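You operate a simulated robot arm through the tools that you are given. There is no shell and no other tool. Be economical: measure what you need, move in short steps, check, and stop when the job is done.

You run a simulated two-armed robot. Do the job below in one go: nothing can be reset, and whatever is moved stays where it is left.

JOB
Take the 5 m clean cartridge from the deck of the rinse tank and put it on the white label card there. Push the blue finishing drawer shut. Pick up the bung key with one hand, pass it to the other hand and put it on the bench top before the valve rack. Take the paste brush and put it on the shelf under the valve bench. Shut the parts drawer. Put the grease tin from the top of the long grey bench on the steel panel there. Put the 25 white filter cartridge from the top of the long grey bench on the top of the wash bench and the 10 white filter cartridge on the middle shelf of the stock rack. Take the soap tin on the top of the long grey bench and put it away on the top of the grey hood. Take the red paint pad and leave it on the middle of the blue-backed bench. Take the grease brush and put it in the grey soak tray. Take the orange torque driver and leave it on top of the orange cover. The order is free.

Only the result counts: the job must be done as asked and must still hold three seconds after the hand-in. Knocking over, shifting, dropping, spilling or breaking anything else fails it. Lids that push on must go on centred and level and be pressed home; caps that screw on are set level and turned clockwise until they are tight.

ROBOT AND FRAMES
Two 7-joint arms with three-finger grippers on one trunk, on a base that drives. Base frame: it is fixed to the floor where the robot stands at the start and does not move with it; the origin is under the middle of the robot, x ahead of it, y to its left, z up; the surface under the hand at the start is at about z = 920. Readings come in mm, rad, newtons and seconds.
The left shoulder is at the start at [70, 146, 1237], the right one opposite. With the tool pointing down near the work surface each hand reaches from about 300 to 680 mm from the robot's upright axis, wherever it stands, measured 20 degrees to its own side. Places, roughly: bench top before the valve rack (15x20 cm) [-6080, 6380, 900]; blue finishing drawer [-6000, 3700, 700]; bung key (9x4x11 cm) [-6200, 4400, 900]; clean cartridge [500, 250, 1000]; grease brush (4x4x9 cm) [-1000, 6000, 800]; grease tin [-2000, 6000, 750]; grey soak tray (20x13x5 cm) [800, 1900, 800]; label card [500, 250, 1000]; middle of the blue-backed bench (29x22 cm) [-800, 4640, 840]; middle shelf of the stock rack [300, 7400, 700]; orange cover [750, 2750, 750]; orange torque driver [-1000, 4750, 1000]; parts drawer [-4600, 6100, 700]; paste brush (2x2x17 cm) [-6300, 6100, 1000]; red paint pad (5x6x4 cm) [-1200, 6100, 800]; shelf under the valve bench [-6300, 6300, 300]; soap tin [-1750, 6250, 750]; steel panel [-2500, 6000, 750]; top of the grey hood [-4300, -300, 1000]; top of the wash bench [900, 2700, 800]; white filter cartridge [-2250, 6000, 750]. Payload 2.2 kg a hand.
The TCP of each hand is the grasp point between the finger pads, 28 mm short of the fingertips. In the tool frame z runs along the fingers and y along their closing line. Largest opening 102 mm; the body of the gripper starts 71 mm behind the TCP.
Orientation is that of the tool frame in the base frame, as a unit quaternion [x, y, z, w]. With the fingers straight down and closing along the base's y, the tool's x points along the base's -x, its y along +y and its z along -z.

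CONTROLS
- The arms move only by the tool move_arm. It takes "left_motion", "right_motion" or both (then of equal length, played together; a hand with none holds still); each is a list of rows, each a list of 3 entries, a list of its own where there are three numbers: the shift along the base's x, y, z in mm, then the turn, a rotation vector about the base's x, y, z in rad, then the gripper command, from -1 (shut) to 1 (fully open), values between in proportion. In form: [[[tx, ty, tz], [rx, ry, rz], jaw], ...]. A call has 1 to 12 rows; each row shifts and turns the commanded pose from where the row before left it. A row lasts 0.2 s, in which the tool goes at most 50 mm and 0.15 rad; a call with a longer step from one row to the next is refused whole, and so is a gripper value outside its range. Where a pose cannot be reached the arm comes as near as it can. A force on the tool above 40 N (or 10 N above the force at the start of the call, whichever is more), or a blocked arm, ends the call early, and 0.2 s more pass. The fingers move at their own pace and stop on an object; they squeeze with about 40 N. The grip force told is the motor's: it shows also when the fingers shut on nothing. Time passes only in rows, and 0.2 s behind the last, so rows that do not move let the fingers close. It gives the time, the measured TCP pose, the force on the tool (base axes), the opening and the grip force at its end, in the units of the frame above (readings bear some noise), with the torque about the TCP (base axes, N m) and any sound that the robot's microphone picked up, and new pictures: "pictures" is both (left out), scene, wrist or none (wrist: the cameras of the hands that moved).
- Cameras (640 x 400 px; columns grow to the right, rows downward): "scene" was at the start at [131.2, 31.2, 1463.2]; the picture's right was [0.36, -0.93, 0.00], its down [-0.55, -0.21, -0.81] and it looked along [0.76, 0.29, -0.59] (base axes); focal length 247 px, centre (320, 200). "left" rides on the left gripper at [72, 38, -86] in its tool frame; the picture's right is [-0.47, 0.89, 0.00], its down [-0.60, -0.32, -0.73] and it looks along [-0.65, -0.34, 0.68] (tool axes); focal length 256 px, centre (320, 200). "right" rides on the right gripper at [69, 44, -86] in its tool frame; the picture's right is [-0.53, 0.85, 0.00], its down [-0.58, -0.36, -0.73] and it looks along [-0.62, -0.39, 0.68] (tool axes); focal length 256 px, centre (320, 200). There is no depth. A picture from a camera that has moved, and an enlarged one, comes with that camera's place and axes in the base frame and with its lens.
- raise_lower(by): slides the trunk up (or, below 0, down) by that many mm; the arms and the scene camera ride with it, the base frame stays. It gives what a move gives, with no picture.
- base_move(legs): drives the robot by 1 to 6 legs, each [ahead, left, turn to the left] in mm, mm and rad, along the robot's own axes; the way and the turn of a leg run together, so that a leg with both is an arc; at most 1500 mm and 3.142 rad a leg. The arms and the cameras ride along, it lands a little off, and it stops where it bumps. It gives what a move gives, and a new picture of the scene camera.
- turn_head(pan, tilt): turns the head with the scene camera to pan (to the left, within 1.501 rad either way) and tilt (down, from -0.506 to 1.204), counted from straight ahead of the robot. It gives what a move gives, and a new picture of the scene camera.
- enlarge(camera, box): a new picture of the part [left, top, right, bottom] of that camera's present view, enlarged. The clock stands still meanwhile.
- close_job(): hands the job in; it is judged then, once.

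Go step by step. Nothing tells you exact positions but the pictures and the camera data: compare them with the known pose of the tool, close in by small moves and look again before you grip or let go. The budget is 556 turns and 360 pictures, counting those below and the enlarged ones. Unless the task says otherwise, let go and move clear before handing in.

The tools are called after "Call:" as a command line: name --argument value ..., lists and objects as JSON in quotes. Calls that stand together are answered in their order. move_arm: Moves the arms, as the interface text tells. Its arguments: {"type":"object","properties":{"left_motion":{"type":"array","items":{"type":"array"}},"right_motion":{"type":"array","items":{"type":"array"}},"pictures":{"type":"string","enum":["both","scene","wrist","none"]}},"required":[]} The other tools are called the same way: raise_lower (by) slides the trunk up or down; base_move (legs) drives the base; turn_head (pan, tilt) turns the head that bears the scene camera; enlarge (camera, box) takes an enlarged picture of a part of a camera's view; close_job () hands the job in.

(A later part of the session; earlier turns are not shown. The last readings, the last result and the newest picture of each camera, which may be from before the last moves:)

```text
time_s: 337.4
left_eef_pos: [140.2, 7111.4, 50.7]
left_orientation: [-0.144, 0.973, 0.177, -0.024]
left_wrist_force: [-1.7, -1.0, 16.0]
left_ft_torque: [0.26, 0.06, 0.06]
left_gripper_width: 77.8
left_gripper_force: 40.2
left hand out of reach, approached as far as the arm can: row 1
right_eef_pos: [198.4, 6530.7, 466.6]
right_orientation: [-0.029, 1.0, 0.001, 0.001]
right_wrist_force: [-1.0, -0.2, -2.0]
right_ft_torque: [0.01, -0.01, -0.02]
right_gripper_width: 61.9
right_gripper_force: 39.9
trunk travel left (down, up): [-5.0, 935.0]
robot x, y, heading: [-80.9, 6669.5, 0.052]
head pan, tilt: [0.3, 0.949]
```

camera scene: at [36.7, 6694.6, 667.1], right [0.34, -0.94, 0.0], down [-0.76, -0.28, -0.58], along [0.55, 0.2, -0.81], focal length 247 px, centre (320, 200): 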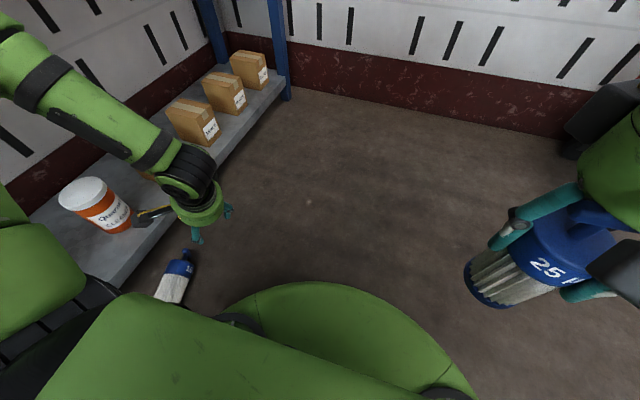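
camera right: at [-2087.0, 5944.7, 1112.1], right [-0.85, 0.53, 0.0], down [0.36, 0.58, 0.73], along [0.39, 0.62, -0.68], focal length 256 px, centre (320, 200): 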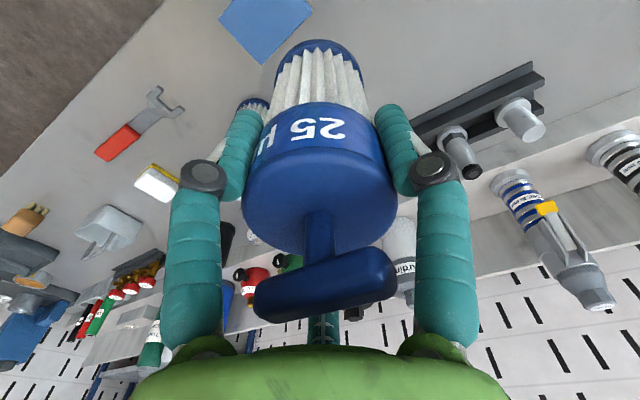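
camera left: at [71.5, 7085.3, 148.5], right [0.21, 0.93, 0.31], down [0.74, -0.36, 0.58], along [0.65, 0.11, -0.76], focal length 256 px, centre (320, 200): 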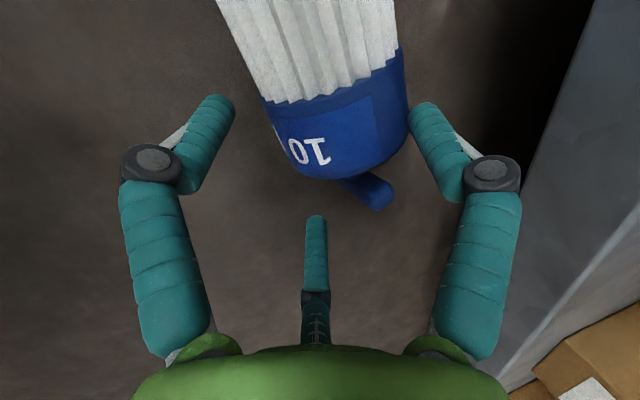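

Call:
move_arm --left_motion '[[[0, 0, 3], [0, 0, 0], -1], [[0, 0, 0], [0, 0, 0], -1], [[0, 0, 0], [0, 0, 0], -1]]' --pictures "wrist"

```text
time_s: 338.2
left_eef_pos: [140.6, 7110.4, 51.9]
left_orientation: [-0.143, 0.973, 0.178, -0.025]
left_wrist_force: [-2.5, 6.5, 12.0]
left_ft_torque: [0.61, 0.08, 0.04]
left_gripper_width: 77.2
left_gripper_force: 40.2
right_eef_pos: [199.6, 6529.7, 465.5]
right_orientation: [-0.03, 1.0, 0.001, 0.001]
right_wrist_force: [-0.7, 0.2, -1.8]
right_ft_torque: [-0.01, -0.04, -0.03]
right_gripper_width: 61.9
right_gripper_force: 40.3
trunk travel left (down, up): [-5.0, 935.0]
robot x, y, heading: [-80.5, 6666.8, 0.045]
head pan, tilt: [0.3, 0.949]
camera left: at [70.0, 7094.3, 146.3], right [0.21, 0.93, 0.31], down [0.74, -0.36, 0.58], along [0.65, 0.11, -0.76], focal length 256 px, centre (320, 200)
```

left: 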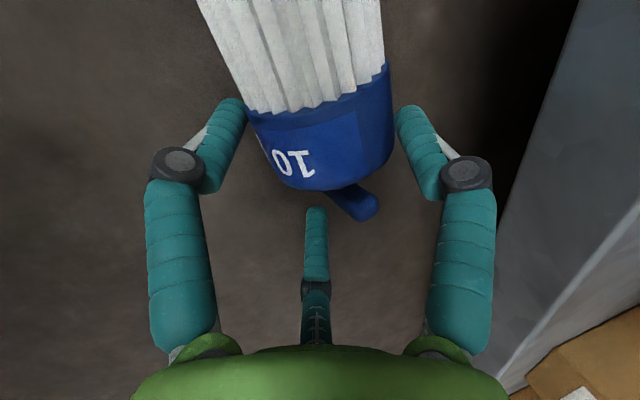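

The fingers are off-centre by ~6–9 mm. I reopen, shift −7 mm in y and close.

Call:
move_arm --left_motion '[[[0, -4, 3], [0, 0, 0], 0.7], [[0, -4, 0], [0, 0, 0], 0.7], [[0, 0, -5], [0, 0, 0], 0.7], [[0, 0, 0], [0, 0, 0], -1], [[0, 0, 0], [0, 0, 0], -1], [[0, 0, 0], [0, 0, 0], -1]]' --pictures "wrist"

```text
time_s: 339.6
left_eef_pos: [141.0, 7103.5, 54.5]
left_orientation: [-0.143, 0.973, 0.178, -0.023]
left_wrist_force: [-0.1, 5.8, 14.6]
left_ft_torque: [0.61, 0.1, 0.01]
left_gripper_width: 74.3
left_gripper_force: 39.8
left hand out of reach, approached as far as the arm can: row 3
right_eef_pos: [199.1, 6528.6, 465.8]
right_orientation: [-0.03, 1.0, 0.002, 0.001]
right_wrist_force: [-0.3, 0.5, -0.2]
right_ft_torque: [0.0, 0.0, 0.0]
right_gripper_width: 61.7
right_gripper_force: 39.9
trunk travel left (down, up): [-5.0, 935.0]
robot x, y, heading: [-81.8, 6666.8, 0.05]
head pan, tilt: [0.3, 0.949]
camera left: at [70.4, 7086.4, 149.6], right [0.21, 0.93, 0.31], down [0.73, -0.36, 0.58], along [0.65, 0.11, -0.76], focal length 256 px, centre (320, 200)
```

left: 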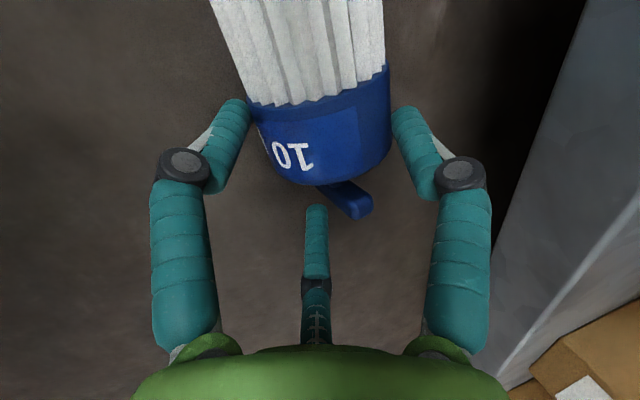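

Both fingers seem in contact. Try a small lift.

Call:
move_arm --left_motion '[[[0, 0, 15], [0, 0, 0], -1], [[0, -3, 20], [0, 0, 0], -1], [[0, -3, 20], [0, 0, 0], -1], [[0, 0, 0], [0, 0, 0], -1]]' --pictures "wrist"

```text
time_s: 340.6
left_eef_pos: [141.2, 7095.1, 110.9]
left_orientation: [-0.142, 0.974, 0.175, -0.025]
left_wrist_force: [0.0, -0.4, -2.0]
left_ft_torque: [-0.08, -0.09, -0.01]
left_gripper_width: 72.1
left_gripper_force: 40.2
right_eef_pos: [198.7, 6531.3, 465.8]
right_orientation: [-0.03, 1.0, 0.0, 0.001]
right_wrist_force: [0.0, 0.3, -2.2]
right_ft_torque: [0.03, 0.0, 0.01]
right_gripper_width: 62.1
right_gripper_force: 39.8
trunk travel left (down, up): [-5.0, 935.0]
robot x, y, heading: [-82.4, 6666.2, 0.053]
head pan, tilt: [0.3, 0.949]
camera left: at [70.5, 7079.1, 204.1], right [0.21, 0.93, 0.31], down [0.74, -0.36, 0.58], along [0.64, 0.11, -0.76], focal length 256 px, centre (320, 200)
```

left: 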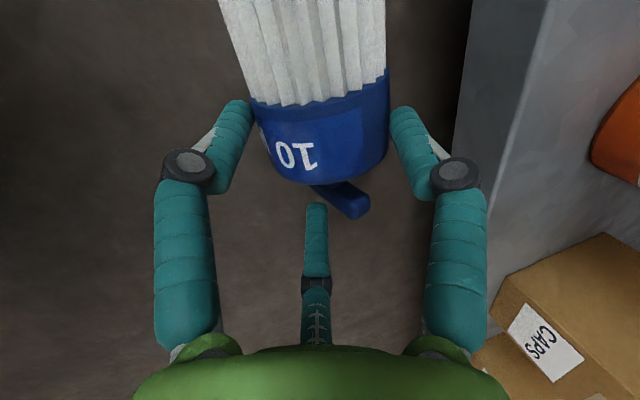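

It is held (fingertips on the head). I move away from the rack, raise the trunk, and then turn the filter upright.

Call:
move_arm --left_motion '[[[0, -25, 20], [0, 0, 0], -1], [[0, -25, 20], [0, 0, 0], -1], [[0, -25, 20], [0, 0, 0], -1]]' --pictures "none"

Call:
base_move --legs '[[0, -350, 0]]'

Call:
raise_lower --by 400

Call:
raise_lower --by 120

```text
time_s: 341.4
left_eef_pos: [154.8, 7024.6, 161.5]
left_orientation: [-0.142, 0.974, 0.176, -0.026]
left_wrist_force: [-0.9, 0.5, -1.6]
left_ft_torque: [-0.07, -0.09, -0.01]
left_gripper_width: 72.0
left_gripper_force: 40.0
left hand out of reach, approached as far as the arm can: row 3
right_eef_pos: [198.6, 6530.4, 465.3]
right_orientation: [-0.03, 1.0, 0.001, 0.001]
right_wrist_force: [-0.9, -0.1, -1.4]
right_ft_torque: [0.02, -0.03, -0.01]
right_gripper_width: 61.8
right_gripper_force: 39.7
trunk travel left (down, up): [-5.0, 935.0]
robot x, y, heading: [-84.2, 6668.1, 0.047]
head pan, tilt: [0.3, 0.949]
```

```text
time_s: 343.7
left_eef_pos: [173.7, 6670.5, 162.1]
left_orientation: [-0.142, 0.974, 0.175, -0.026]
left_wrist_force: [-0.2, 0.7, -1.6]
left_ft_torque: [-0.05, -0.07, -0.03]
left_gripper_width: 71.7
left_gripper_force: 40.1
right_eef_pos: [215.5, 6175.0, 465.8]
right_orientation: [-0.028, 1.0, 0.001, 0.001]
right_wrist_force: [-0.6, 1.2, -2.1]
right_ft_torque: [0.01, 0.03, 0.0]
right_gripper_width: 62.2
right_gripper_force: 39.4
trunk travel left (down, up): [-5.0, 935.0]
robot x, y, heading: [-65.3, 6311.2, 0.049]
head pan, tilt: [0.3, 0.949]
camera scene: at [54.1, 6340.1, 667.0], right [0.34, -0.94, 0.0], down [-0.76, -0.28, -0.58], along [0.55, 0.2, -0.81], focal length 247 px, centre (320, 200)
```

scene: 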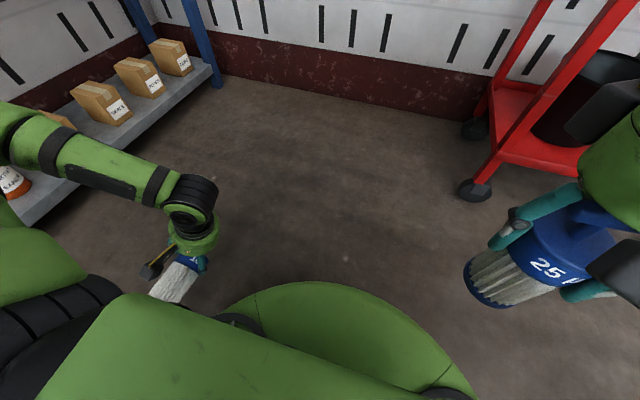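

```text
time_s: 347.5
left_eef_pos: [175.3, 6671.0, 561.6]
left_orientation: [-0.141, 0.974, 0.175, -0.026]
left_wrist_force: [-0.5, -0.4, -1.3]
left_ft_torque: [-0.01, -0.1, -0.01]
left_gripper_width: 71.4
left_gripper_force: 40.4
right_eef_pos: [216.8, 6175.5, 866.4]
right_orientation: [-0.028, 1.0, 0.001, 0.001]
right_wrist_force: [-0.2, 0.3, -1.4]
right_ft_torque: [-0.01, 0.03, 0.0]
right_gripper_width: 61.9
right_gripper_force: 40.0
trunk travel left (down, up): [-405.0, 535.0]
robot x, y, heading: [-62.8, 6315.8, 0.043]
head pan, tilt: [0.3, 0.949]
```

```text
time_s: 349.0
left_eef_pos: [174.8, 6670.8, 681.6]
left_orientation: [-0.141, 0.974, 0.176, -0.026]
left_wrist_force: [0.4, -0.4, -1.2]
left_ft_torque: [-0.05, -0.12, 0.01]
left_gripper_width: 71.4
left_gripper_force: 40.0
right_eef_pos: [216.5, 6175.5, 986.0]
right_orientation: [-0.028, 1.0, 0.001, 0.001]
right_wrist_force: [-0.1, -0.8, -2.7]
right_ft_torque: [0.0, -0.01, 0.03]
right_gripper_width: 61.9
right_gripper_force: 40.2
trunk travel left (down, up): [-525.0, 415.0]
robot x, y, heading: [-64.4, 6313.5, 0.048]
head pan, tilt: [0.3, 0.949]
```

Now I bring the hand to a comfortable place and remove the roll and yaw.

Call:
move_arm --left_motion '[[[30, -22, 28], [-0.112, -0.033, 0], -1], [[30, -22, 28], [-0.112, -0.033, 0], -1], [[30, -22, 28], [-0.112, -0.033, 0], -1], [[30, -22, 28], [0, 0, -0.12], -1], [[30, -22, 28], [0, 0, -0.12], -1], [[28, -22, 25], [0, 0, 0], -1], [[0, 0, 0], [0, 0, 0], -1]]' --pictures "wrist"

```text
time_s: 350.6
left_eef_pos: [350.9, 6539.8, 847.7]
left_orientation: [-0.023, 1.0, 0.002, -0.001]
left_wrist_force: [0.6, -0.1, -2.5]
left_ft_torque: [-0.08, -0.08, 0.01]
left_gripper_width: 70.9
left_gripper_force: 39.9
right_eef_pos: [215.6, 6176.2, 986.9]
right_orientation: [-0.028, 1.0, 0.0, 0.001]
right_wrist_force: [-0.7, 1.1, -1.7]
right_ft_torque: [-0.04, 0.0, -0.02]
right_gripper_width: 61.8
right_gripper_force: 39.8
trunk travel left (down, up): [-525.0, 415.0]
robot x, y, heading: [-58.0, 6315.4, 0.047]
head pan, tilt: [0.3, 0.949]
camera left: at [278.0, 6572.6, 934.2], right [0.42, 0.91, 0.0], down [0.62, -0.29, 0.73], along [0.66, -0.31, -0.68], focal length 256 px, centre (320, 200)
```

left: 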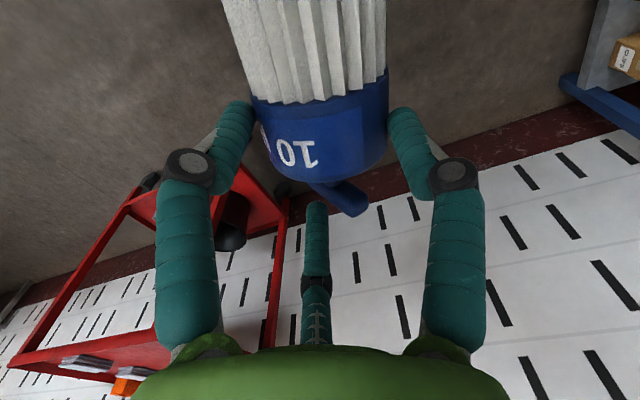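

I pitch the hand to horizontal (filter upright), moving ahead meanwhile.

Call:
move_arm --left_motion '[[[14, 0, 0], [0.007, -0.148, 0], -1], [[14, 0, 0], [0.007, -0.148, 0], -1], [[14, 0, 0], [0.007, -0.148, 0], -1], [[14, 0, 0], [0.007, -0.148, 0], -1], [[14, 0, 0], [0.007, -0.148, 0], -1], [[14, 0, 0], [0.007, -0.148, 0], -1]]' --pictures "wrist"

```text
time_s: 352.0
left_eef_pos: [435.5, 6539.8, 845.0]
left_orientation: [-0.023, 0.903, 0.012, 0.43]
left_wrist_force: [0.1, 0.8, -1.5]
left_ft_torque: [-0.04, -0.01, 0.03]
left_gripper_width: 70.9
left_gripper_force: 40.2
right_eef_pos: [216.3, 6176.0, 985.8]
right_orientation: [-0.028, 1.0, 0.0, 0.0]
right_wrist_force: [0.9, -0.3, -1.0]
right_ft_torque: [0.0, 0.01, 0.0]
right_gripper_width: 61.9
right_gripper_force: 40.1
trunk travel left (down, up): [-525.0, 415.0]
robot x, y, heading: [-63.4, 6316.7, 0.048]
head pan, tilt: [0.3, 0.949]
camera left: at [322.6, 6570.6, 844.5], right [0.25, 0.9, 0.36], down [-0.17, -0.33, 0.93], along [0.95, -0.29, 0.07], focal length 256 px, centre (320, 200)
```

left: 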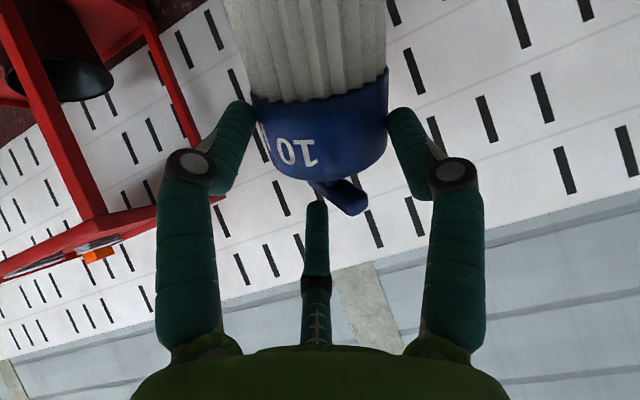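

Call:
move_arm --left_motion '[[[14, 0, 0], [0.007, -0.148, 0], -1], [[14, 0, 0], [0.007, -0.148, 0], -1], [[14, 0, 0], [0.007, -0.148, 0], -1], [[14, 0, 0], [0.007, -0.148, 0], -1], [[0, 0, 0], [0.004, -0.085, 0], -1], [[0, 0, 0], [0, 0, 0], -1]]' --pictures "wrist"

Call:
turn_head --pan 0.3 --tilt 0.6

```text
time_s: 353.4
left_eef_pos: [492.3, 6538.1, 846.5]
left_orientation: [-0.019, 0.709, 0.019, 0.705]
left_wrist_force: [0.3, -0.5, -1.7]
left_ft_torque: [-0.08, 0.05, -0.01]
left_gripper_width: 70.3
left_gripper_force: 39.4
right_eef_pos: [216.6, 6174.0, 987.2]
right_orientation: [-0.028, 1.0, 0.001, 0.001]
right_wrist_force: [0.1, 0.0, -2.9]
right_ft_torque: [-0.02, 0.0, 0.0]
right_gripper_width: 61.9
right_gripper_force: 39.5
trunk travel left (down, up): [-525.0, 415.0]
robot x, y, heading: [-63.6, 6316.3, 0.047]
head pan, tilt: [0.3, 0.949]
camera left: at [404.1, 6570.9, 775.3], right [-0.04, 0.88, 0.46], down [-0.71, -0.35, 0.61], along [0.7, -0.3, 0.64], focal length 256 px, centre (320, 200)
```

left: 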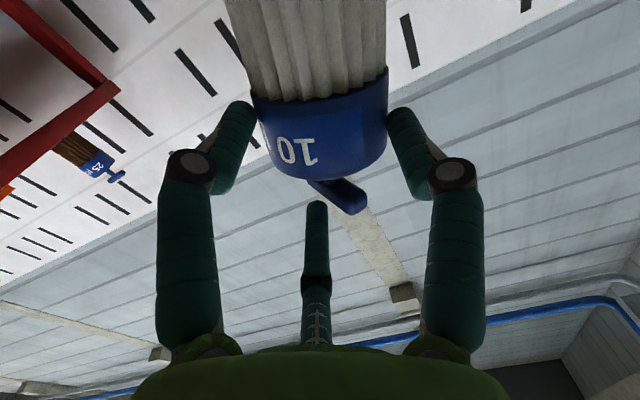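

```text
time_s: 354.3
left_eef_pos: [492.8, 6538.2, 846.6]
left_orientation: [-0.019, 0.709, 0.019, 0.704]
left_wrist_force: [-1.0, 0.3, -2.2]
left_ft_torque: [-0.07, 0.05, -0.01]
left_gripper_width: 70.2
left_gripper_force: 39.9
right_eef_pos: [216.3, 6175.0, 986.2]
right_orientation: [-0.028, 1.0, 0.001, 0.002]
right_wrist_force: [-0.2, 0.1, -1.6]
right_ft_torque: [-0.05, -0.03, 0.02]
right_gripper_width: 62.0
right_gripper_force: 40.0
trunk travel left (down, up): [-525.0, 415.0]
robot x, y, heading: [-64.6, 6311.2, 0.047]
head pan, tilt: [0.3, 0.6]
camera scene: at [69.1, 6345.4, 1215.4], right [0.34, -0.94, 0.0], down [-0.53, -0.19, -0.82], along [0.78, 0.28, -0.57], focal length 247 px, centre (320, 200)
```

scene: 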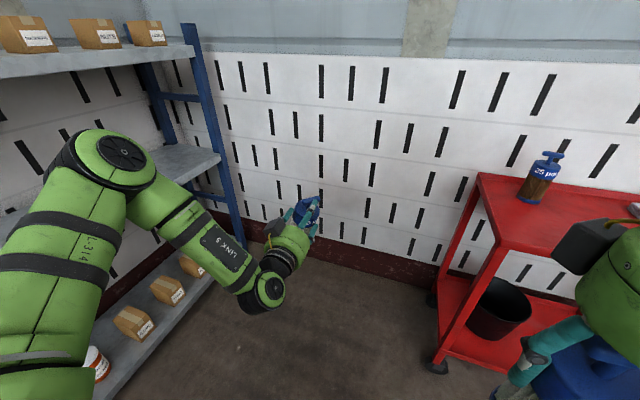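

The filter is upright in the hand. I move clear of the bench end and turn to face the rack.

Call:
base_move --legs '[[330, 0, 0], [0, 0, 1.524]]'

Call:
turn_head --pan 0.2 --tilt 0.35

```text
time_s: 360.2
left_eef_pos: [59.6, 6888.7, 846.4]
left_orientation: [0.509, -0.494, -0.506, -0.491]
left_wrist_force: [-0.1, 0.4, -0.6]
left_ft_torque: [0.01, -0.02, -0.01]
left_gripper_width: 2.2
left_gripper_force: 31.3
right_eef_pos: [416.1, 6605.9, 985.7]
right_orientation: [0.719, -0.695, -0.001, 0.0]
right_wrist_force: [0.3, -0.3, -1.6]
right_ft_torque: [0.02, 0.01, -0.02]
right_gripper_width: 61.9
right_gripper_force: 39.9
trunk travel left (down, up): [-525.0, 415.0]
robot x, y, heading: [271.0, 6329.2, 1.589]
head pan, tilt: [0.3, 0.6]
camera scene: at [242.2, 6462.1, 1215.5], right [0.95, 0.32, 0.0], down [0.18, -0.54, -0.83], along [-0.26, 0.78, -0.57], focal length 247 px, centre (320, 200)
```

scene: 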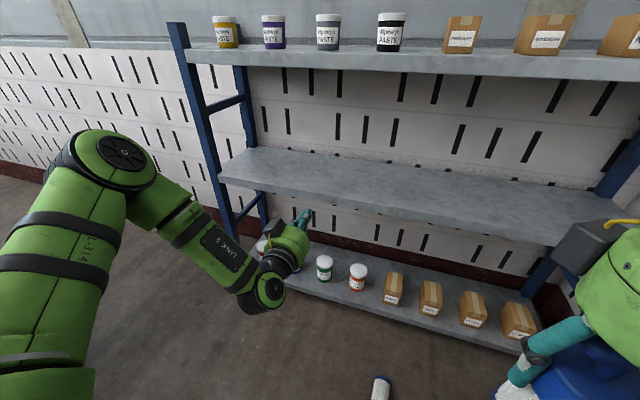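

```text
time_s: 361.0
left_eef_pos: [59.6, 6890.1, 846.4]
left_orientation: [0.509, -0.494, -0.506, -0.491]
left_wrist_force: [0.2, -0.7, 0.1]
left_ft_torque: [0.02, 0.03, 0.01]
left_gripper_width: 2.1
left_gripper_force: 31.5
right_eef_pos: [416.2, 6605.5, 986.6]
right_orientation: [0.719, -0.695, 0.0, 0.0]
right_wrist_force: [-0.2, 0.7, -1.2]
right_ft_torque: [0.01, -0.01, 0.02]
right_gripper_width: 61.8
right_gripper_force: 40.1
trunk travel left (down, up): [-525.0, 415.0]
robot x, y, heading: [271.6, 6326.7, 1.593]
head pan, tilt: [0.201, 0.351]
camera scene: at [249.7, 6469.1, 1238.2], right [0.97, 0.22, 0.0], down [0.08, -0.34, -0.94], along [-0.21, 0.92, -0.34], focal length 247 px, centre (320, 200)
```

scene: 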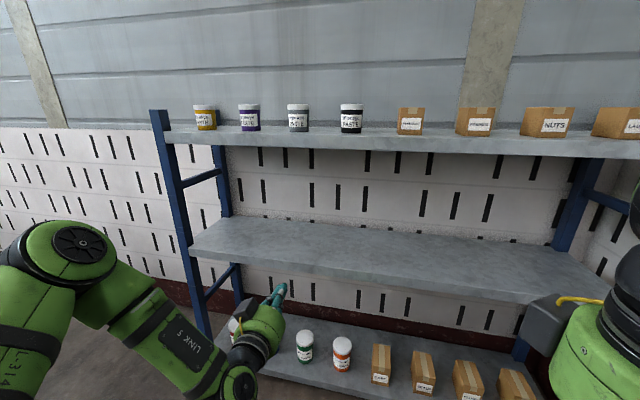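

It slipped again while turning. It now lies on open floor near (351,6921). I look at it before planning the pick.

Call:
turn_head --pan -0.15 --tilt 1.0

```text
time_s: 362.1
left_eef_pos: [60.2, 6890.0, 846.1]
left_orientation: [0.508, -0.495, -0.505, -0.492]
left_wrist_force: [0.0, 0.6, -0.2]
left_ft_torque: [0.02, 0.01, -0.03]
left_gripper_width: 2.0
left_gripper_force: 31.6
right_eef_pos: [416.1, 6605.1, 986.0]
right_orientation: [0.719, -0.695, -0.001, 0.0]
right_wrist_force: [-0.6, -0.2, -1.7]
right_ft_torque: [-0.03, 0.03, 0.02]
right_gripper_width: 61.9
right_gripper_force: 40.3
trunk travel left (down, up): [-525.0, 415.0]
robot x, y, heading: [271.5, 6327.1, 1.595]
head pan, tilt: [-0.15, 1.0]
camera scene: at [279.2, 6447.5, 1183.5], right [0.99, -0.13, 0.0], down [-0.11, -0.83, -0.54], along [0.07, 0.54, -0.84], focal length 247 px, centre (320, 200)
```

scene: 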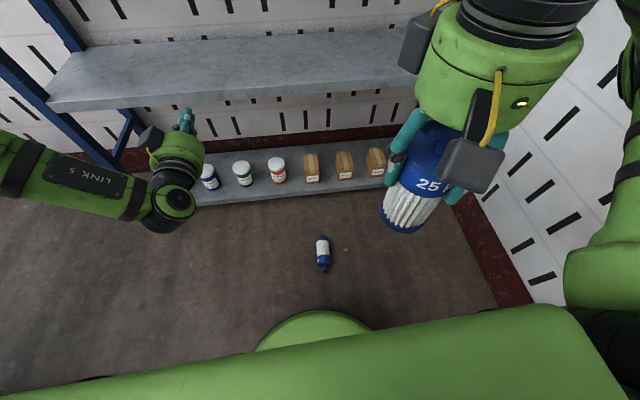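

The filter's handle points to −y. Plan: stand so it's at my left side, grip deep with a −0.77 yaw, then yaw back and pitch it upright. First I return the left hand to pointing down, close to the body.

Call:
move_arm --left_motion '[[[0, -20, 15], [-0.148, 0, 0], -1], [[0, -20, 15], [-0.148, 0, 0], -1], [[0, -20, 15], [-0.148, 0, 0], 1], [[0, -20, 15], [-0.148, 0, 0], 1], [[0, -20, 10], [-0.148, 0, 0], 1], [[0, -20, 0], [-0.148, 0, 0], 1], [[0, -20, 0], [-0.148, 0, 0], 1], [[0, -20, 0], [-0.148, 0, 0], 1], [[0, -20, 0], [-0.148, 0, 0], 1], [[0, -20, 0], [-0.148, 0, 0], 1], [[0, 0, 0], [-0.08, 0, 0], 1]]' --pictures "none"

```text
time_s: 364.4
left_eef_pos: [60.9, 6692.2, 917.3]
left_orientation: [-0.706, 0.708, 0.01, -0.009]
left_wrist_force: [0.6, -0.1, 0.9]
left_ft_torque: [-0.02, 0.02, -0.02]
left_gripper_width: 102.0
left_gripper_force: 0.1
right_eef_pos: [416.7, 6606.6, 986.3]
right_orientation: [0.718, -0.696, -0.001, 0.0]
right_wrist_force: [-0.3, 0.0, -0.9]
right_ft_torque: [-0.02, 0.0, 0.01]
right_gripper_width: 62.2
right_gripper_force: 39.6
trunk travel left (down, up): [-525.0, 415.0]
robot x, y, heading: [274.6, 6332.7, 1.591]
head pan, tilt: [-0.15, 1.0]
```

Call:
base_move --legs '[[0, 0, -2.39], [-564, 48, 0]]'

Call:
raise_lower --by -400

Call:
raise_lower --by -120

Call:
turn_head --pan 0.7 --tilt 1.0

```text
time_s: 373.4
left_eef_pos: [327.2, 6637.2, 917.2]
left_orientation: [0.413, 0.911, 0.012, 0.008]
left_wrist_force: [-0.7, 0.3, 0.4]
left_ft_torque: [-0.03, -0.01, -0.02]
left_gripper_width: 101.7
left_gripper_force: 0.1
right_eef_pos: [3.4, 6467.3, 986.4]
right_orientation: [0.399, 0.917, 0.001, 0.002]
right_wrist_force: [0.7, 1.0, -2.1]
right_ft_torque: [-0.02, 0.02, 0.01]
right_gripper_width: 62.0
right_gripper_force: 40.1
trunk travel left (down, up): [-525.0, 415.0]
robot x, y, heading: [-71.0, 6769.7, -0.831]
head pan, tilt: [-0.15, 1.0]
camera scene: at [2.2, 6675.3, 1183.5], right [-0.83, -0.56, 0.0], down [-0.47, 0.7, -0.54], along [0.3, -0.45, -0.84], focal length 247 px, centre (320, 200)
```

scene: 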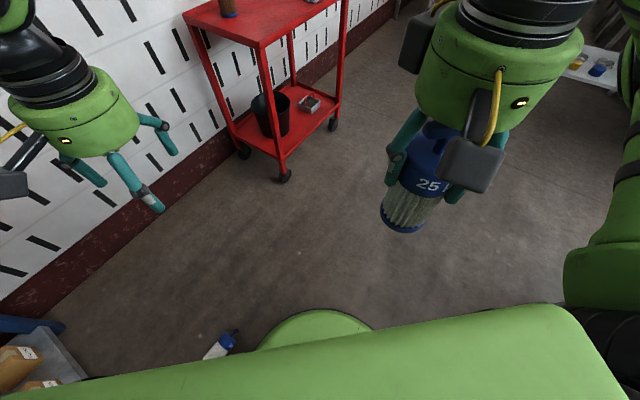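

```text
time_s: 377.2
left_eef_pos: [328.3, 6636.5, 517.9]
left_orientation: [0.413, 0.911, 0.011, 0.009]
left_wrist_force: [-0.6, 0.4, 0.4]
left_ft_torque: [-0.02, -0.02, -0.01]
left_gripper_width: 102.1
left_gripper_force: 0.1
right_eef_pos: [3.5, 6467.8, 586.2]
right_orientation: [0.399, 0.917, 0.001, 0.002]
right_wrist_force: [1.2, 0.4, -2.3]
right_ft_torque: [0.0, 0.01, 0.0]
right_gripper_width: 61.8
right_gripper_force: 39.3
trunk travel left (down, up): [-125.0, 815.0]
robot x, y, heading: [-69.3, 6770.7, -0.831]
head pan, tilt: [-0.15, 1.0]
```

```text
time_s: 378.7
left_eef_pos: [326.6, 6636.7, 397.5]
left_orientation: [0.413, 0.91, 0.012, 0.008]
left_wrist_force: [0.2, -0.3, 0.1]
left_ft_torque: [0.03, 0.01, 0.02]
left_gripper_width: 101.9
left_gripper_force: 0.1
right_eef_pos: [3.7, 6467.7, 465.8]
right_orientation: [0.398, 0.917, 0.0, 0.001]
right_wrist_force: [-0.5, 0.3, -1.3]
right_ft_torque: [0.0, 0.01, 0.01]
right_gripper_width: 61.8
right_gripper_force: 39.8
trunk travel left (down, up): [-5.0, 935.0]
robot x, y, heading: [-71.7, 6771.9, -0.827]
head pan, tilt: [-0.15, 1.0]
```

```text
time_s: 379.9
left_eef_pos: [327.4, 6636.5, 397.6]
left_orientation: [0.413, 0.911, 0.011, 0.008]
left_wrist_force: [-0.3, 0.0, -0.5]
left_ft_torque: [-0.01, 0.0, 0.0]
left_gripper_width: 102.2
left_gripper_force: 0.1
right_eef_pos: [2.3, 6467.2, 466.6]
right_orientation: [0.399, 0.917, 0.0, 0.001]
right_wrist_force: [0.7, 0.2, -1.9]
right_ft_torque: [0.0, -0.03, -0.01]
right_gripper_width: 61.8
right_gripper_force: 39.9
trunk travel left (down, up): [-5.0, 935.0]
robot x, y, heading: [-66.8, 6772.9, -0.829]
head pan, tilt: [0.7, 1.0]
camera scene: at [32.5, 6724.1, 663.5], right [-0.13, -0.99, 0.0], down [-0.83, 0.11, -0.54], along [0.54, -0.07, -0.84], focal length 247 px, centre (320, 200)
```

scene: 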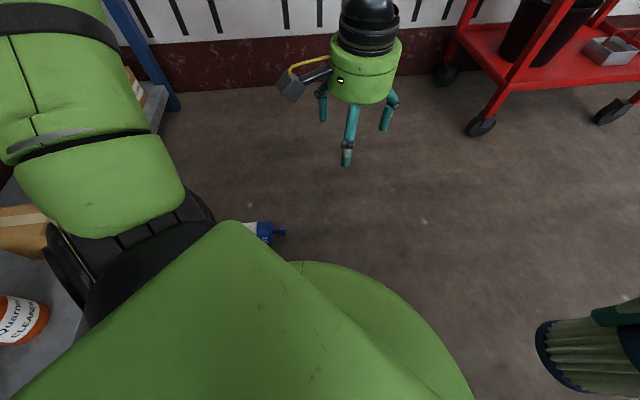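

I yaw the hand by −0.72 and move above the filter head.

Call:
move_arm --left_motion '[[[4, 40, -25], [0, 0, -0.144], 1], [[4, 40, -25], [0, 0, -0.144], 1], [[4, 40, -25], [0, 0, -0.144], 1], [[4, 40, -25], [0, 0, -0.144], 1], [[3, 40, -25], [0, 0, -0.144], 1], [[0, 3, -40], [0, 0, 0], 1], [[0, 0, -40], [0, 0, 0], 1], [[0, 0, 0], [0, 0, 0], 1]]' --pictures "wrist"

```text
time_s: 381.7
left_eef_pos: [372.7, 6832.6, 196.2]
left_orientation: [0.708, 0.706, 0.008, 0.012]
left_wrist_force: [0.1, -0.8, 0.0]
left_ft_torque: [0.01, -0.01, -0.01]
left_gripper_width: 102.0
left_gripper_force: 0.1
left hand out of reach, approached as far as the arm can: row 4, 5
right_eef_pos: [2.9, 6467.6, 465.5]
right_orientation: [0.399, 0.917, 0.001, 0.002]
right_wrist_force: [0.0, 0.0, -1.4]
right_ft_torque: [0.02, 0.01, 0.0]
right_gripper_width: 61.9
right_gripper_force: 40.4
trunk travel left (down, up): [-5.0, 935.0]
robot x, y, heading: [-71.3, 6771.8, -0.829]
head pan, tilt: [0.7, 1.0]
camera left: at [408.0, 6905.4, 283.6], right [0.88, -0.47, 0.03], down [-0.34, -0.6, 0.72], along [-0.32, -0.65, -0.69], focal length 256 px, centre (320, 200)
```

left: 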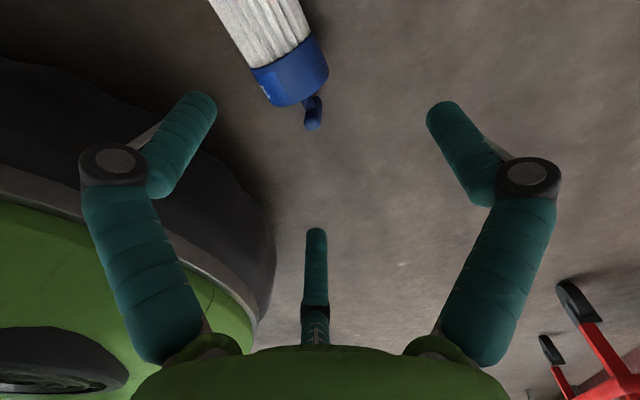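

I shift the base right 85 mm to put the filter further outboard, then approach.

Call:
base_move --legs '[[0, -85, 0]]'

Call:
move_arm --left_motion '[[[15, 25, 0], [0, 0, -0.03], 1], [[15, 25, -10], [0, 0, -0.03], 1], [[6, 7, -30], [0, 0, 0], 1], [[0, 0, -35], [0, 0, 0], 1], [[0, 0, 0], [0, 0, 0], 1]]' --pictures "wrist"

```text
time_s: 382.8
left_eef_pos: [309.3, 6775.9, 196.2]
left_orientation: [0.708, 0.706, 0.007, 0.012]
left_wrist_force: [0.3, 0.8, -0.1]
left_ft_torque: [-0.03, 0.0, 0.0]
left_gripper_width: 102.0
left_gripper_force: 0.1
right_eef_pos: [-59.7, 6409.6, 465.3]
right_orientation: [0.399, 0.917, 0.0, 0.001]
right_wrist_force: [0.1, -0.6, -2.2]
right_ft_torque: [0.02, -0.01, 0.01]
right_gripper_width: 61.8
right_gripper_force: 40.0
trunk travel left (down, up): [-5.0, 935.0]
robot x, y, heading: [-132.8, 6712.5, -0.828]
head pan, tilt: [0.7, 1.0]
camera scene: at [-30.8, 6666.1, 663.5], right [-0.13, -0.99, 0.0], down [-0.83, 0.11, -0.54], along [0.54, -0.07, -0.84], focal length 247 px, centre (320, 200)
```

scene: 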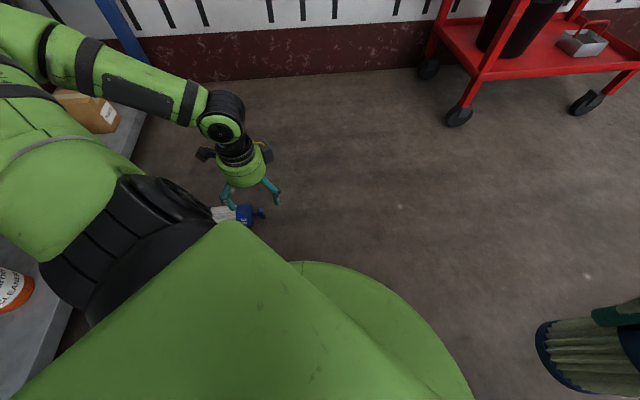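

```text
time_s: 384.0
left_eef_pos: [343.8, 6833.0, 122.2]
left_orientation: [0.728, 0.685, 0.008, 0.012]
left_wrist_force: [0.5, -0.5, 0.3]
left_ft_torque: [0.01, -0.04, -0.03]
left_gripper_width: 101.9
left_gripper_force: 0.0
right_eef_pos: [-60.1, 6408.6, 465.8]
right_orientation: [0.398, 0.917, 0.001, 0.001]
right_wrist_force: [0.2, -0.6, -1.4]
right_ft_torque: [-0.01, 0.01, -0.03]
right_gripper_width: 62.1
right_gripper_force: 39.7
trunk travel left (down, up): [-5.0, 935.0]
robot x, y, heading: [-131.3, 6713.3, -0.828]
head pan, tilt: [0.7, 1.0]
camera left: at [384.0, 6902.4, 209.3], right [0.86, -0.52, 0.03], down [-0.37, -0.58, 0.72], along [-0.36, -0.63, -0.69], focal length 256 px, centre (320, 200)
```

left: 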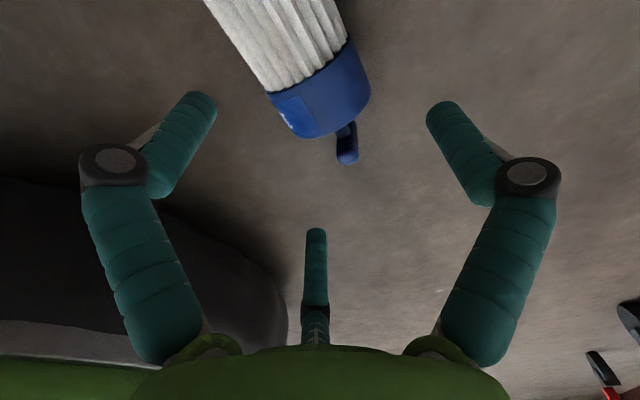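

Aligned and reachable. Descend to z≈37 and grip deep.

Call:
move_arm --left_motion '[[[2, 0, -30], [0, 0, 0], 1], [[1, 0, -30], [0, 0, 0], 1], [[0, 0, -17], [0, 0, 0], 1], [[0, 0, -6], [0, 0, 0], 1], [[0, 0, 0], [0, 0, 0], 1]]' --pictures "wrist"

```text
time_s: 385.2
left_eef_pos: [347.8, 6832.3, 38.7]
left_orientation: [0.728, 0.685, 0.008, 0.012]
left_wrist_force: [1.2, -0.1, 0.6]
left_ft_torque: [0.02, -0.01, 0.0]
left_gripper_width: 102.1
left_gripper_force: 0.0
right_eef_pos: [-59.9, 6408.6, 465.5]
right_orientation: [0.399, 0.917, 0.001, 0.001]
right_wrist_force: [-0.5, 0.4, -1.6]
right_ft_torque: [-0.01, 0.01, 0.01]
right_gripper_width: 61.9
right_gripper_force: 40.3
trunk travel left (down, up): [-5.0, 935.0]
robot x, y, heading: [-131.0, 6713.4, -0.83]
head pan, tilt: [0.7, 1.0]
camera left: at [388.2, 6901.6, 125.8], right [0.85, -0.52, 0.03], down [-0.37, -0.58, 0.72], along [-0.36, -0.63, -0.69], focal length 256 px, centre (320, 200)
```

left: 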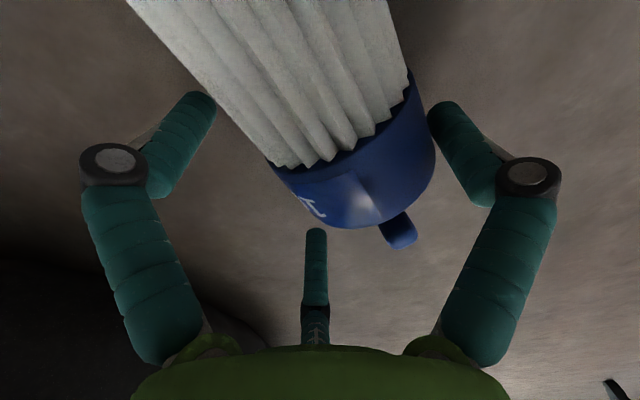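

The filter is ~15 mm further in +x; I shift, fix the yaw a little and close.

Call:
move_arm --left_motion '[[[8, 0, 0], [0, 0, 0.06], 1], [[6, 0, 0], [0, 0, 0.05], 1], [[0, 0, 0], [0, 0, 0], 0.3], [[0, 0, 0], [0, 0, 0], -1], [[0, 0, 0], [0, 0, 0], -1], [[0, 0, 0], [0, 0, 0], -1]]' --pictures "wrist"

```text
time_s: 386.6
left_eef_pos: [362.3, 6832.4, 38.8]
left_orientation: [0.69, 0.724, 0.01, 0.013]
left_wrist_force: [2.4, 0.8, 5.5]
left_ft_torque: [0.14, -0.21, 0.07]
left_gripper_width: 77.9
left_gripper_force: 40.3
right_eef_pos: [-60.1, 6408.1, 465.5]
right_orientation: [0.399, 0.917, 0.002, 0.001]
right_wrist_force: [-0.9, 0.5, -2.6]
right_ft_torque: [0.03, 0.0, -0.01]
right_gripper_width: 61.9
right_gripper_force: 40.0
trunk travel left (down, up): [-5.0, 935.0]
robot x, y, heading: [-131.6, 6713.1, -0.825]
head pan, tilt: [0.7, 1.0]
camera left: at [394.5, 6905.7, 127.0], right [0.91, -0.42, 0.03], down [-0.31, -0.62, 0.72], along [-0.29, -0.67, -0.69], focal length 256 px, centre (320, 200)
```

left: 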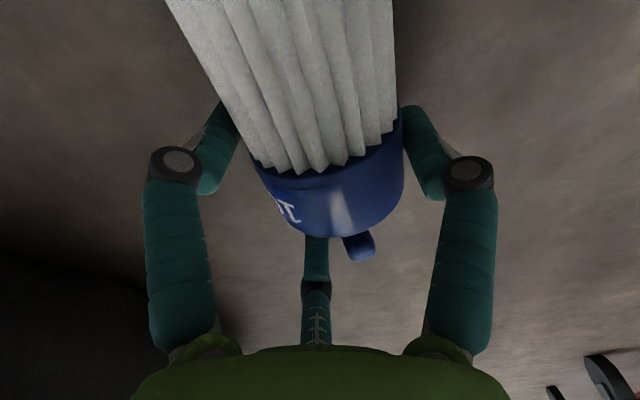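

The yaw is off by about −0.25. I reopen, rotate and close again.

Call:
move_arm --left_motion '[[[0, 0, 0], [0, 0, 0], 1], [[0, 0, 0], [0, 0, 0], 1], [[2, 0, 0], [0, 0, -0.13], 1], [[2, 0, 0], [0, 0, -0.13], 1], [[0, 0, 0], [0, 0, 0], -1], [[0, 0, 0], [0, 0, 0], -1], [[0, 0, 0], [0, 0, 0], -1]]' --pictures "wrist"

```text
time_s: 388.2
left_eef_pos: [364.9, 6832.2, 39.4]
left_orientation: [0.778, 0.628, 0.007, 0.013]
left_wrist_force: [1.2, 0.4, 4.1]
left_ft_torque: [-0.16, -0.02, 0.06]
left_gripper_width: 77.7
left_gripper_force: 39.8
right_eef_pos: [-60.4, 6409.6, 466.8]
right_orientation: [0.399, 0.917, 0.0, 0.0]
right_wrist_force: [0.3, 0.4, -1.8]
right_ft_torque: [0.0, -0.02, 0.01]
right_gripper_width: 62.0
right_gripper_force: 39.5
trunk travel left (down, up): [-5.0, 935.0]
robot x, y, heading: [-135.2, 6712.0, -0.826]
head pan, tilt: [0.7, 1.0]
camera left: at [416.4, 6894.9, 126.6], right [0.77, -0.64, 0.03], down [-0.46, -0.52, 0.72], along [-0.45, -0.57, -0.69], focal length 256 px, centre (320, 200)
```

left: 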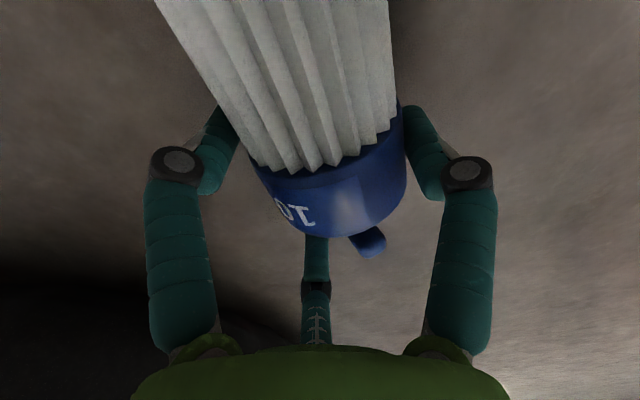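

Call:
move_arm --left_motion '[[[0, 0, 0], [0, 0, 0], 1], [[0, 0, 0], [0, 0, 0], 1], [[0, 0, 40], [0, 0, 0], 1], [[0, 0, 40], [0, 0, 0], 1], [[0, 0, 20], [0, 0, 0], 1]]' --pictures "both"

```text
time_s: 389.4
left_eef_pos: [368.4, 6833.0, 138.2]
left_orientation: [0.778, 0.629, 0.007, 0.013]
left_wrist_force: [0.1, -0.5, 0.7]
left_ft_torque: [-0.02, 0.0, -0.03]
left_gripper_width: 102.1
left_gripper_force: 0.0
right_eef_pos: [-59.4, 6408.9, 465.3]
right_orientation: [0.399, 0.917, 0.001, 0.001]
right_wrist_force: [-1.1, -1.2, -1.8]
right_ft_torque: [0.01, -0.02, -0.01]
right_gripper_width: 62.1
right_gripper_force: 39.8
trunk travel left (down, up): [-5.0, 935.0]
robot x, y, heading: [-135.4, 6712.5, -0.833]
head pan, tilt: [0.7, 1.0]
camera scene: at [-30.8, 6666.1, 663.4], right [-0.13, -0.99, 0.0], down [-0.83, 0.11, -0.54], along [0.54, -0.07, -0.84], focal length 247 px, centre (320, 200)
camera left: at [417.1, 6894.9, 226.3], right [0.77, -0.64, 0.03], down [-0.46, -0.52, 0.72], along [-0.45, -0.57, -0.69], focal length 256 px, centre (320, 200)
```

scene: 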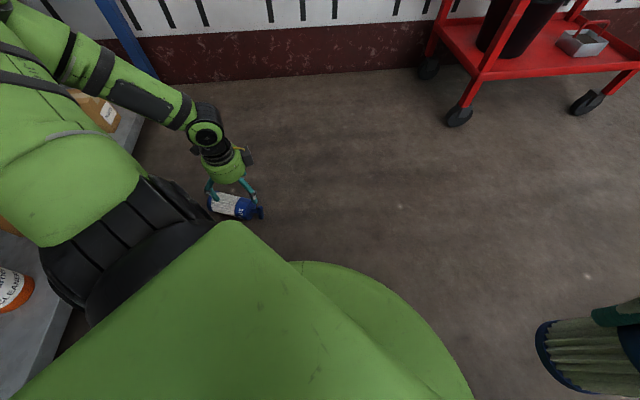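
left: 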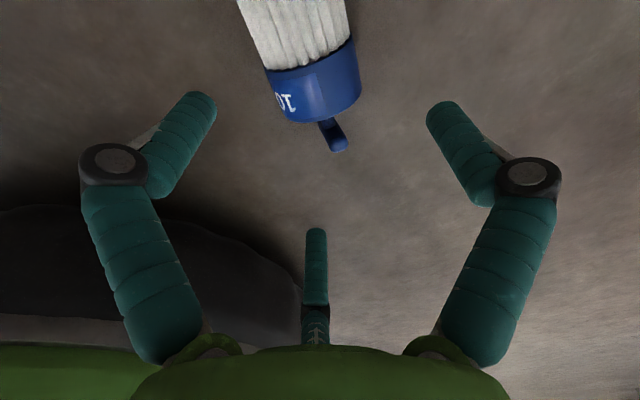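

I see: the head is ~78 mm wide, the pleats 62 mm. I'll grip the pleated body just behind the head instead, with a further −0.17 yaw.

Call:
move_arm --left_motion '[[[3, 14, -20], [0, 0, -0.085], 1], [[3, 13, -30], [0, 0, -0.085], 1], [[0, 0, -30], [0, 0, 0], 1], [[0, 0, -18], [0, 0, 0], 1], [[0, 0, 0], [0, 0, 0], 0.4], [[0, 0, 0], [0, 0, 0], -1], [[0, 0, 0], [0, 0, 0], -1], [[0, 0, 0], [0, 0, 0], -1]]' --pictures "wrist"

```text
time_s: 391.2
left_eef_pos: [371.8, 6859.5, 41.8]
left_orientation: [0.828, 0.561, 0.007, 0.013]
left_wrist_force: [1.6, 1.1, 1.5]
left_ft_torque: [-0.04, -0.07, 0.08]
left_gripper_width: 77.8
left_gripper_force: 40.4
right_eef_pos: [-61.3, 6408.1, 465.9]
right_orientation: [0.399, 0.917, 0.001, 0.001]
right_wrist_force: [0.3, 0.2, -1.9]
right_ft_torque: [-0.03, -0.02, 0.0]
right_gripper_width: 61.9
right_gripper_force: 40.2
trunk travel left (down, up): [-5.0, 935.0]
robot x, y, heading: [-132.3, 6713.9, -0.831]
head pan, tilt: [0.7, 1.0]
camera left: at [431.9, 6913.0, 129.3], right [0.65, -0.76, 0.03], down [-0.54, -0.43, 0.72], along [-0.54, -0.48, -0.69], focal length 256 px, centre (320, 200)
```

left: 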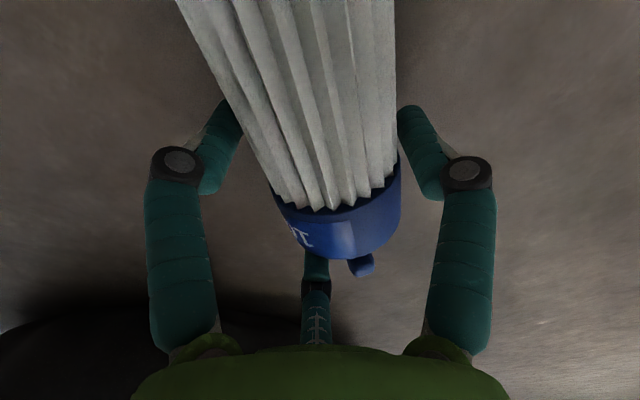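

Gripped (78 mm, as before). Lift a little and watch the width.

Call:
move_arm --left_motion '[[[0, 0, 15], [0, 0, 0], -1], [[0, 0, 25], [0, 0, 0], -1], [[0, 0, 30], [0, 0, 0], -1], [[0, 0, 0], [0, 0, 0], -1], [[0, 0, 0], [0, 0, 0], -1], [[0, 0, 0], [0, 0, 0], -1]]' --pictures "wrist"

```text
time_s: 392.6
left_eef_pos: [370.6, 6860.4, 110.6]
left_orientation: [0.828, 0.56, 0.005, 0.014]
left_wrist_force: [0.1, -0.3, -2.1]
left_ft_torque: [-0.07, 0.0, 0.01]
left_gripper_width: 77.0
left_gripper_force: 40.0
right_eef_pos: [-60.5, 6408.1, 466.0]
right_orientation: [0.399, 0.917, 0.001, 0.001]
right_wrist_force: [0.0, 0.3, -2.5]
right_ft_torque: [-0.02, 0.0, -0.06]
right_gripper_width: 62.1
right_gripper_force: 40.0
trunk travel left (down, up): [-5.0, 935.0]
robot x, y, heading: [-133.2, 6710.5, -0.827]
head pan, tilt: [0.7, 1.0]
camera left: at [431.2, 6913.3, 197.8], right [0.65, -0.76, 0.03], down [-0.54, -0.43, 0.72], along [-0.54, -0.48, -0.69], focal length 256 px, centre (320, 200)
```

left: 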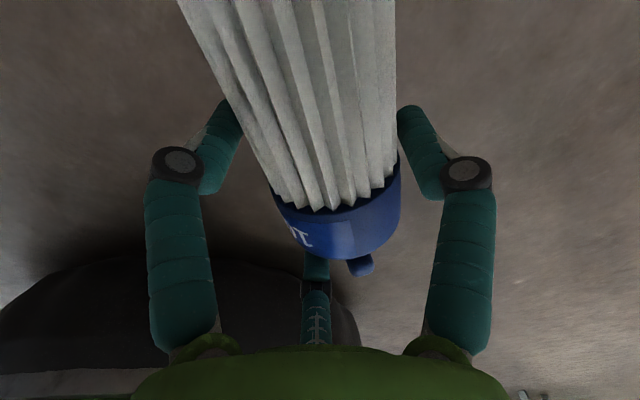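

The head edge still widens the grip; I set it back down, shift 18 mm toward the base end and re-grip on the 62 mm pleats.

Call:
move_arm --left_motion '[[[0, 0, -35], [0, 0, 0], -1], [[0, 0, -32], [0, 0, 0], -1], [[0, 0, -2], [0, 0, 0], -1], [[0, 0, 0], [0, 0, 0], 0.8], [[0, 0, 0], [0, 0, 0], 0.8], [[4, 9, 0], [0, 0, 0], 0.8], [[4, 9, 0], [0, 0, 0], 0.8], [[0, 0, 0], [0, 0, 0], -1], [[0, 0, 0], [0, 0, 0], -1], [[0, 0, 0], [0, 0, 0], -1]]' --pictures "none"

```text
time_s: 394.8
left_eef_pos: [381.9, 6879.2, 41.4]
left_orientation: [0.828, 0.561, 0.006, 0.013]
left_wrist_force: [0.2, -1.0, 4.9]
left_ft_torque: [-0.22, 0.17, -0.01]
left_gripper_width: 76.0
left_gripper_force: 39.8
right_eef_pos: [-59.7, 6408.9, 466.1]
right_orientation: [0.399, 0.917, 0.0, 0.001]
right_wrist_force: [-0.9, 0.0, -2.0]
right_ft_torque: [-0.02, 0.02, 0.01]
right_gripper_width: 61.9
right_gripper_force: 40.4
trunk travel left (down, up): [-5.0, 935.0]
robot x, y, heading: [-131.9, 6712.3, -0.828]
head pan, tilt: [0.7, 1.0]
```

I lift 25 mm and wait to see whether the grip settles.

Call:
move_arm --left_motion '[[[0, 0, 12], [0, 0, 0], -1], [[0, 0, 12], [0, 0, 0], -1], [[0, 0, 0], [0, 0, 0], -1], [[0, 0, 0], [0, 0, 0], -1], [[0, 0, 0], [0, 0, 0], -1], [[0, 0, 0], [0, 0, 0], -1], [[0, 0, 0], [0, 0, 0], -1], [[0, 0, 0], [0, 0, 0], -1], [[0, 0, 0], [0, 0, 0], -1], [[0, 0, 0], [0, 0, 0], -1], [[0, 0, 0], [0, 0, 0], -1], [[0, 0, 0], [0, 0, 0], -1]]' --pictures "none"

Call:
move_arm --left_motion '[[[0, 0, 0], [0, 0, 0], -1], [[0, 0, 0], [0, 0, 0], -1], [[0, 0, 0], [0, 0, 0], -1], [[0, 0, 0], [0, 0, 0], -1], [[0, 0, 0], [0, 0, 0], -1], [[0, 0, 0], [0, 0, 0], -1], [[0, 0, 0], [0, 0, 0], -1], [[0, 0, 0], [0, 0, 0], -1], [[0, 0, 0], [0, 0, 0], -1], [[0, 0, 0], [0, 0, 0], -1], [[0, 0, 0], [0, 0, 0], -1], [[0, 0, 0], [0, 0, 0], -1]]' --pictures "wrist"

```text
time_s: 397.4
left_eef_pos: [380.1, 6878.8, 66.3]
left_orientation: [0.828, 0.561, 0.006, 0.013]
left_wrist_force: [0.4, -0.7, -1.7]
left_ft_torque: [-0.01, 0.0, -0.03]
left_gripper_width: 75.9
left_gripper_force: 39.9
right_eef_pos: [-60.7, 6408.8, 465.2]
right_orientation: [0.398, 0.917, 0.0, 0.001]
right_wrist_force: [0.1, 0.2, -2.0]
right_ft_torque: [-0.01, 0.01, 0.0]
right_gripper_width: 61.8
right_gripper_force: 39.7
trunk travel left (down, up): [-5.0, 935.0]
robot x, y, heading: [-132.1, 6712.9, -0.829]
head pan, tilt: [0.7, 1.0]
```

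```text
time_s: 400.0
left_eef_pos: [379.9, 6878.3, 64.7]
left_orientation: [0.828, 0.561, 0.005, 0.012]
left_wrist_force: [0.6, 0.4, -2.6]
left_ft_torque: [-0.03, 0.06, -0.01]
left_gripper_width: 75.6
left_gripper_force: 40.1
right_eef_pos: [-60.0, 6408.5, 466.3]
right_orientation: [0.399, 0.917, 0.0, 0.002]
right_wrist_force: [0.4, 0.1, -1.8]
right_ft_torque: [-0.02, -0.02, -0.01]
right_gripper_width: 61.9
right_gripper_force: 39.5
trunk travel left (down, up): [-5.0, 935.0]
robot x, y, heading: [-130.0, 6709.9, -0.826]
head pan, tilt: [0.7, 1.0]
camera left: at [439.9, 6932.4, 153.1], right [0.65, -0.76, 0.03], down [-0.54, -0.43, 0.72], along [-0.54, -0.48, -0.69], focal length 256 px, centre (320, 200)
```

left: 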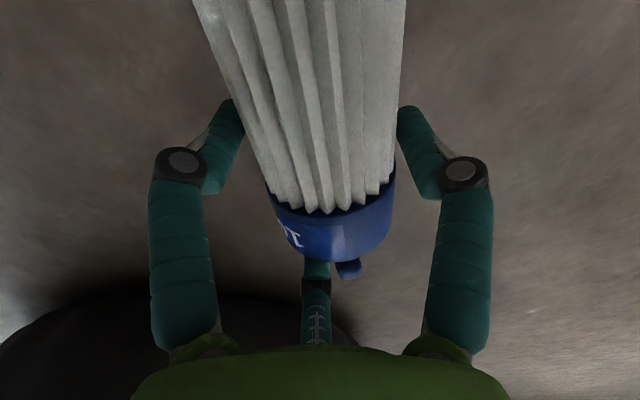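

Stable now. I raise the trunk, then yaw the hand back while moving in front of me.

Call:
raise_lower --by 400

Call:
move_arm --left_motion '[[[-6, -40, 20], [0, 0, 0.14], -1], [[-6, -40, 20], [0, 0, 0.14], -1], [[-6, -40, 20], [0, 0, 0.14], -1], [[-6, -40, 20], [0, 0, 0.14], -1], [[-6, -40, 20], [0, 0, 0.14], -1], [[-6, -40, 20], [0, 0, 0.14], -1], [[-6, -40, 20], [0, 0, 0.14], -1], [[-6, -40, 20], [0, 0, 0.14], -1], [[0, 0, 20], [0, 0, 0], -1]]' --pictures "none"

```text
time_s: 403.8
left_eef_pos: [380.3, 6878.7, 465.3]
left_orientation: [0.828, 0.561, 0.006, 0.014]
left_wrist_force: [-0.4, -0.7, -1.4]
left_ft_torque: [-0.02, 0.03, 0.0]
left_gripper_width: 75.5
left_gripper_force: 39.6
right_eef_pos: [-60.4, 6408.8, 865.2]
right_orientation: [0.399, 0.917, 0.001, 0.001]
right_wrist_force: [0.5, -0.2, -1.1]
right_ft_torque: [0.0, 0.02, 0.0]
right_gripper_width: 62.0
right_gripper_force: 40.0
trunk travel left (down, up): [-405.0, 535.0]
robot x, y, heading: [-133.0, 6711.1, -0.833]
head pan, tilt: [0.7, 1.0]
```

```text
time_s: 405.8
left_eef_pos: [331.8, 6556.9, 647.3]
left_orientation: [0.404, 0.915, 0.012, 0.007]
left_wrist_force: [-0.2, -0.1, -2.0]
left_ft_torque: [-0.05, 0.03, -0.02]
left_gripper_width: 76.2
left_gripper_force: 40.0
right_eef_pos: [-59.7, 6409.4, 865.9]
right_orientation: [0.399, 0.917, 0.001, 0.001]
right_wrist_force: [0.7, -0.1, -1.1]
right_ft_torque: [-0.04, 0.01, -0.01]
right_gripper_width: 61.9
right_gripper_force: 40.0
trunk travel left (down, up): [-405.0, 535.0]
robot x, y, heading: [-134.1, 6713.0, -0.829]
head pan, tilt: [0.7, 1.0]
```

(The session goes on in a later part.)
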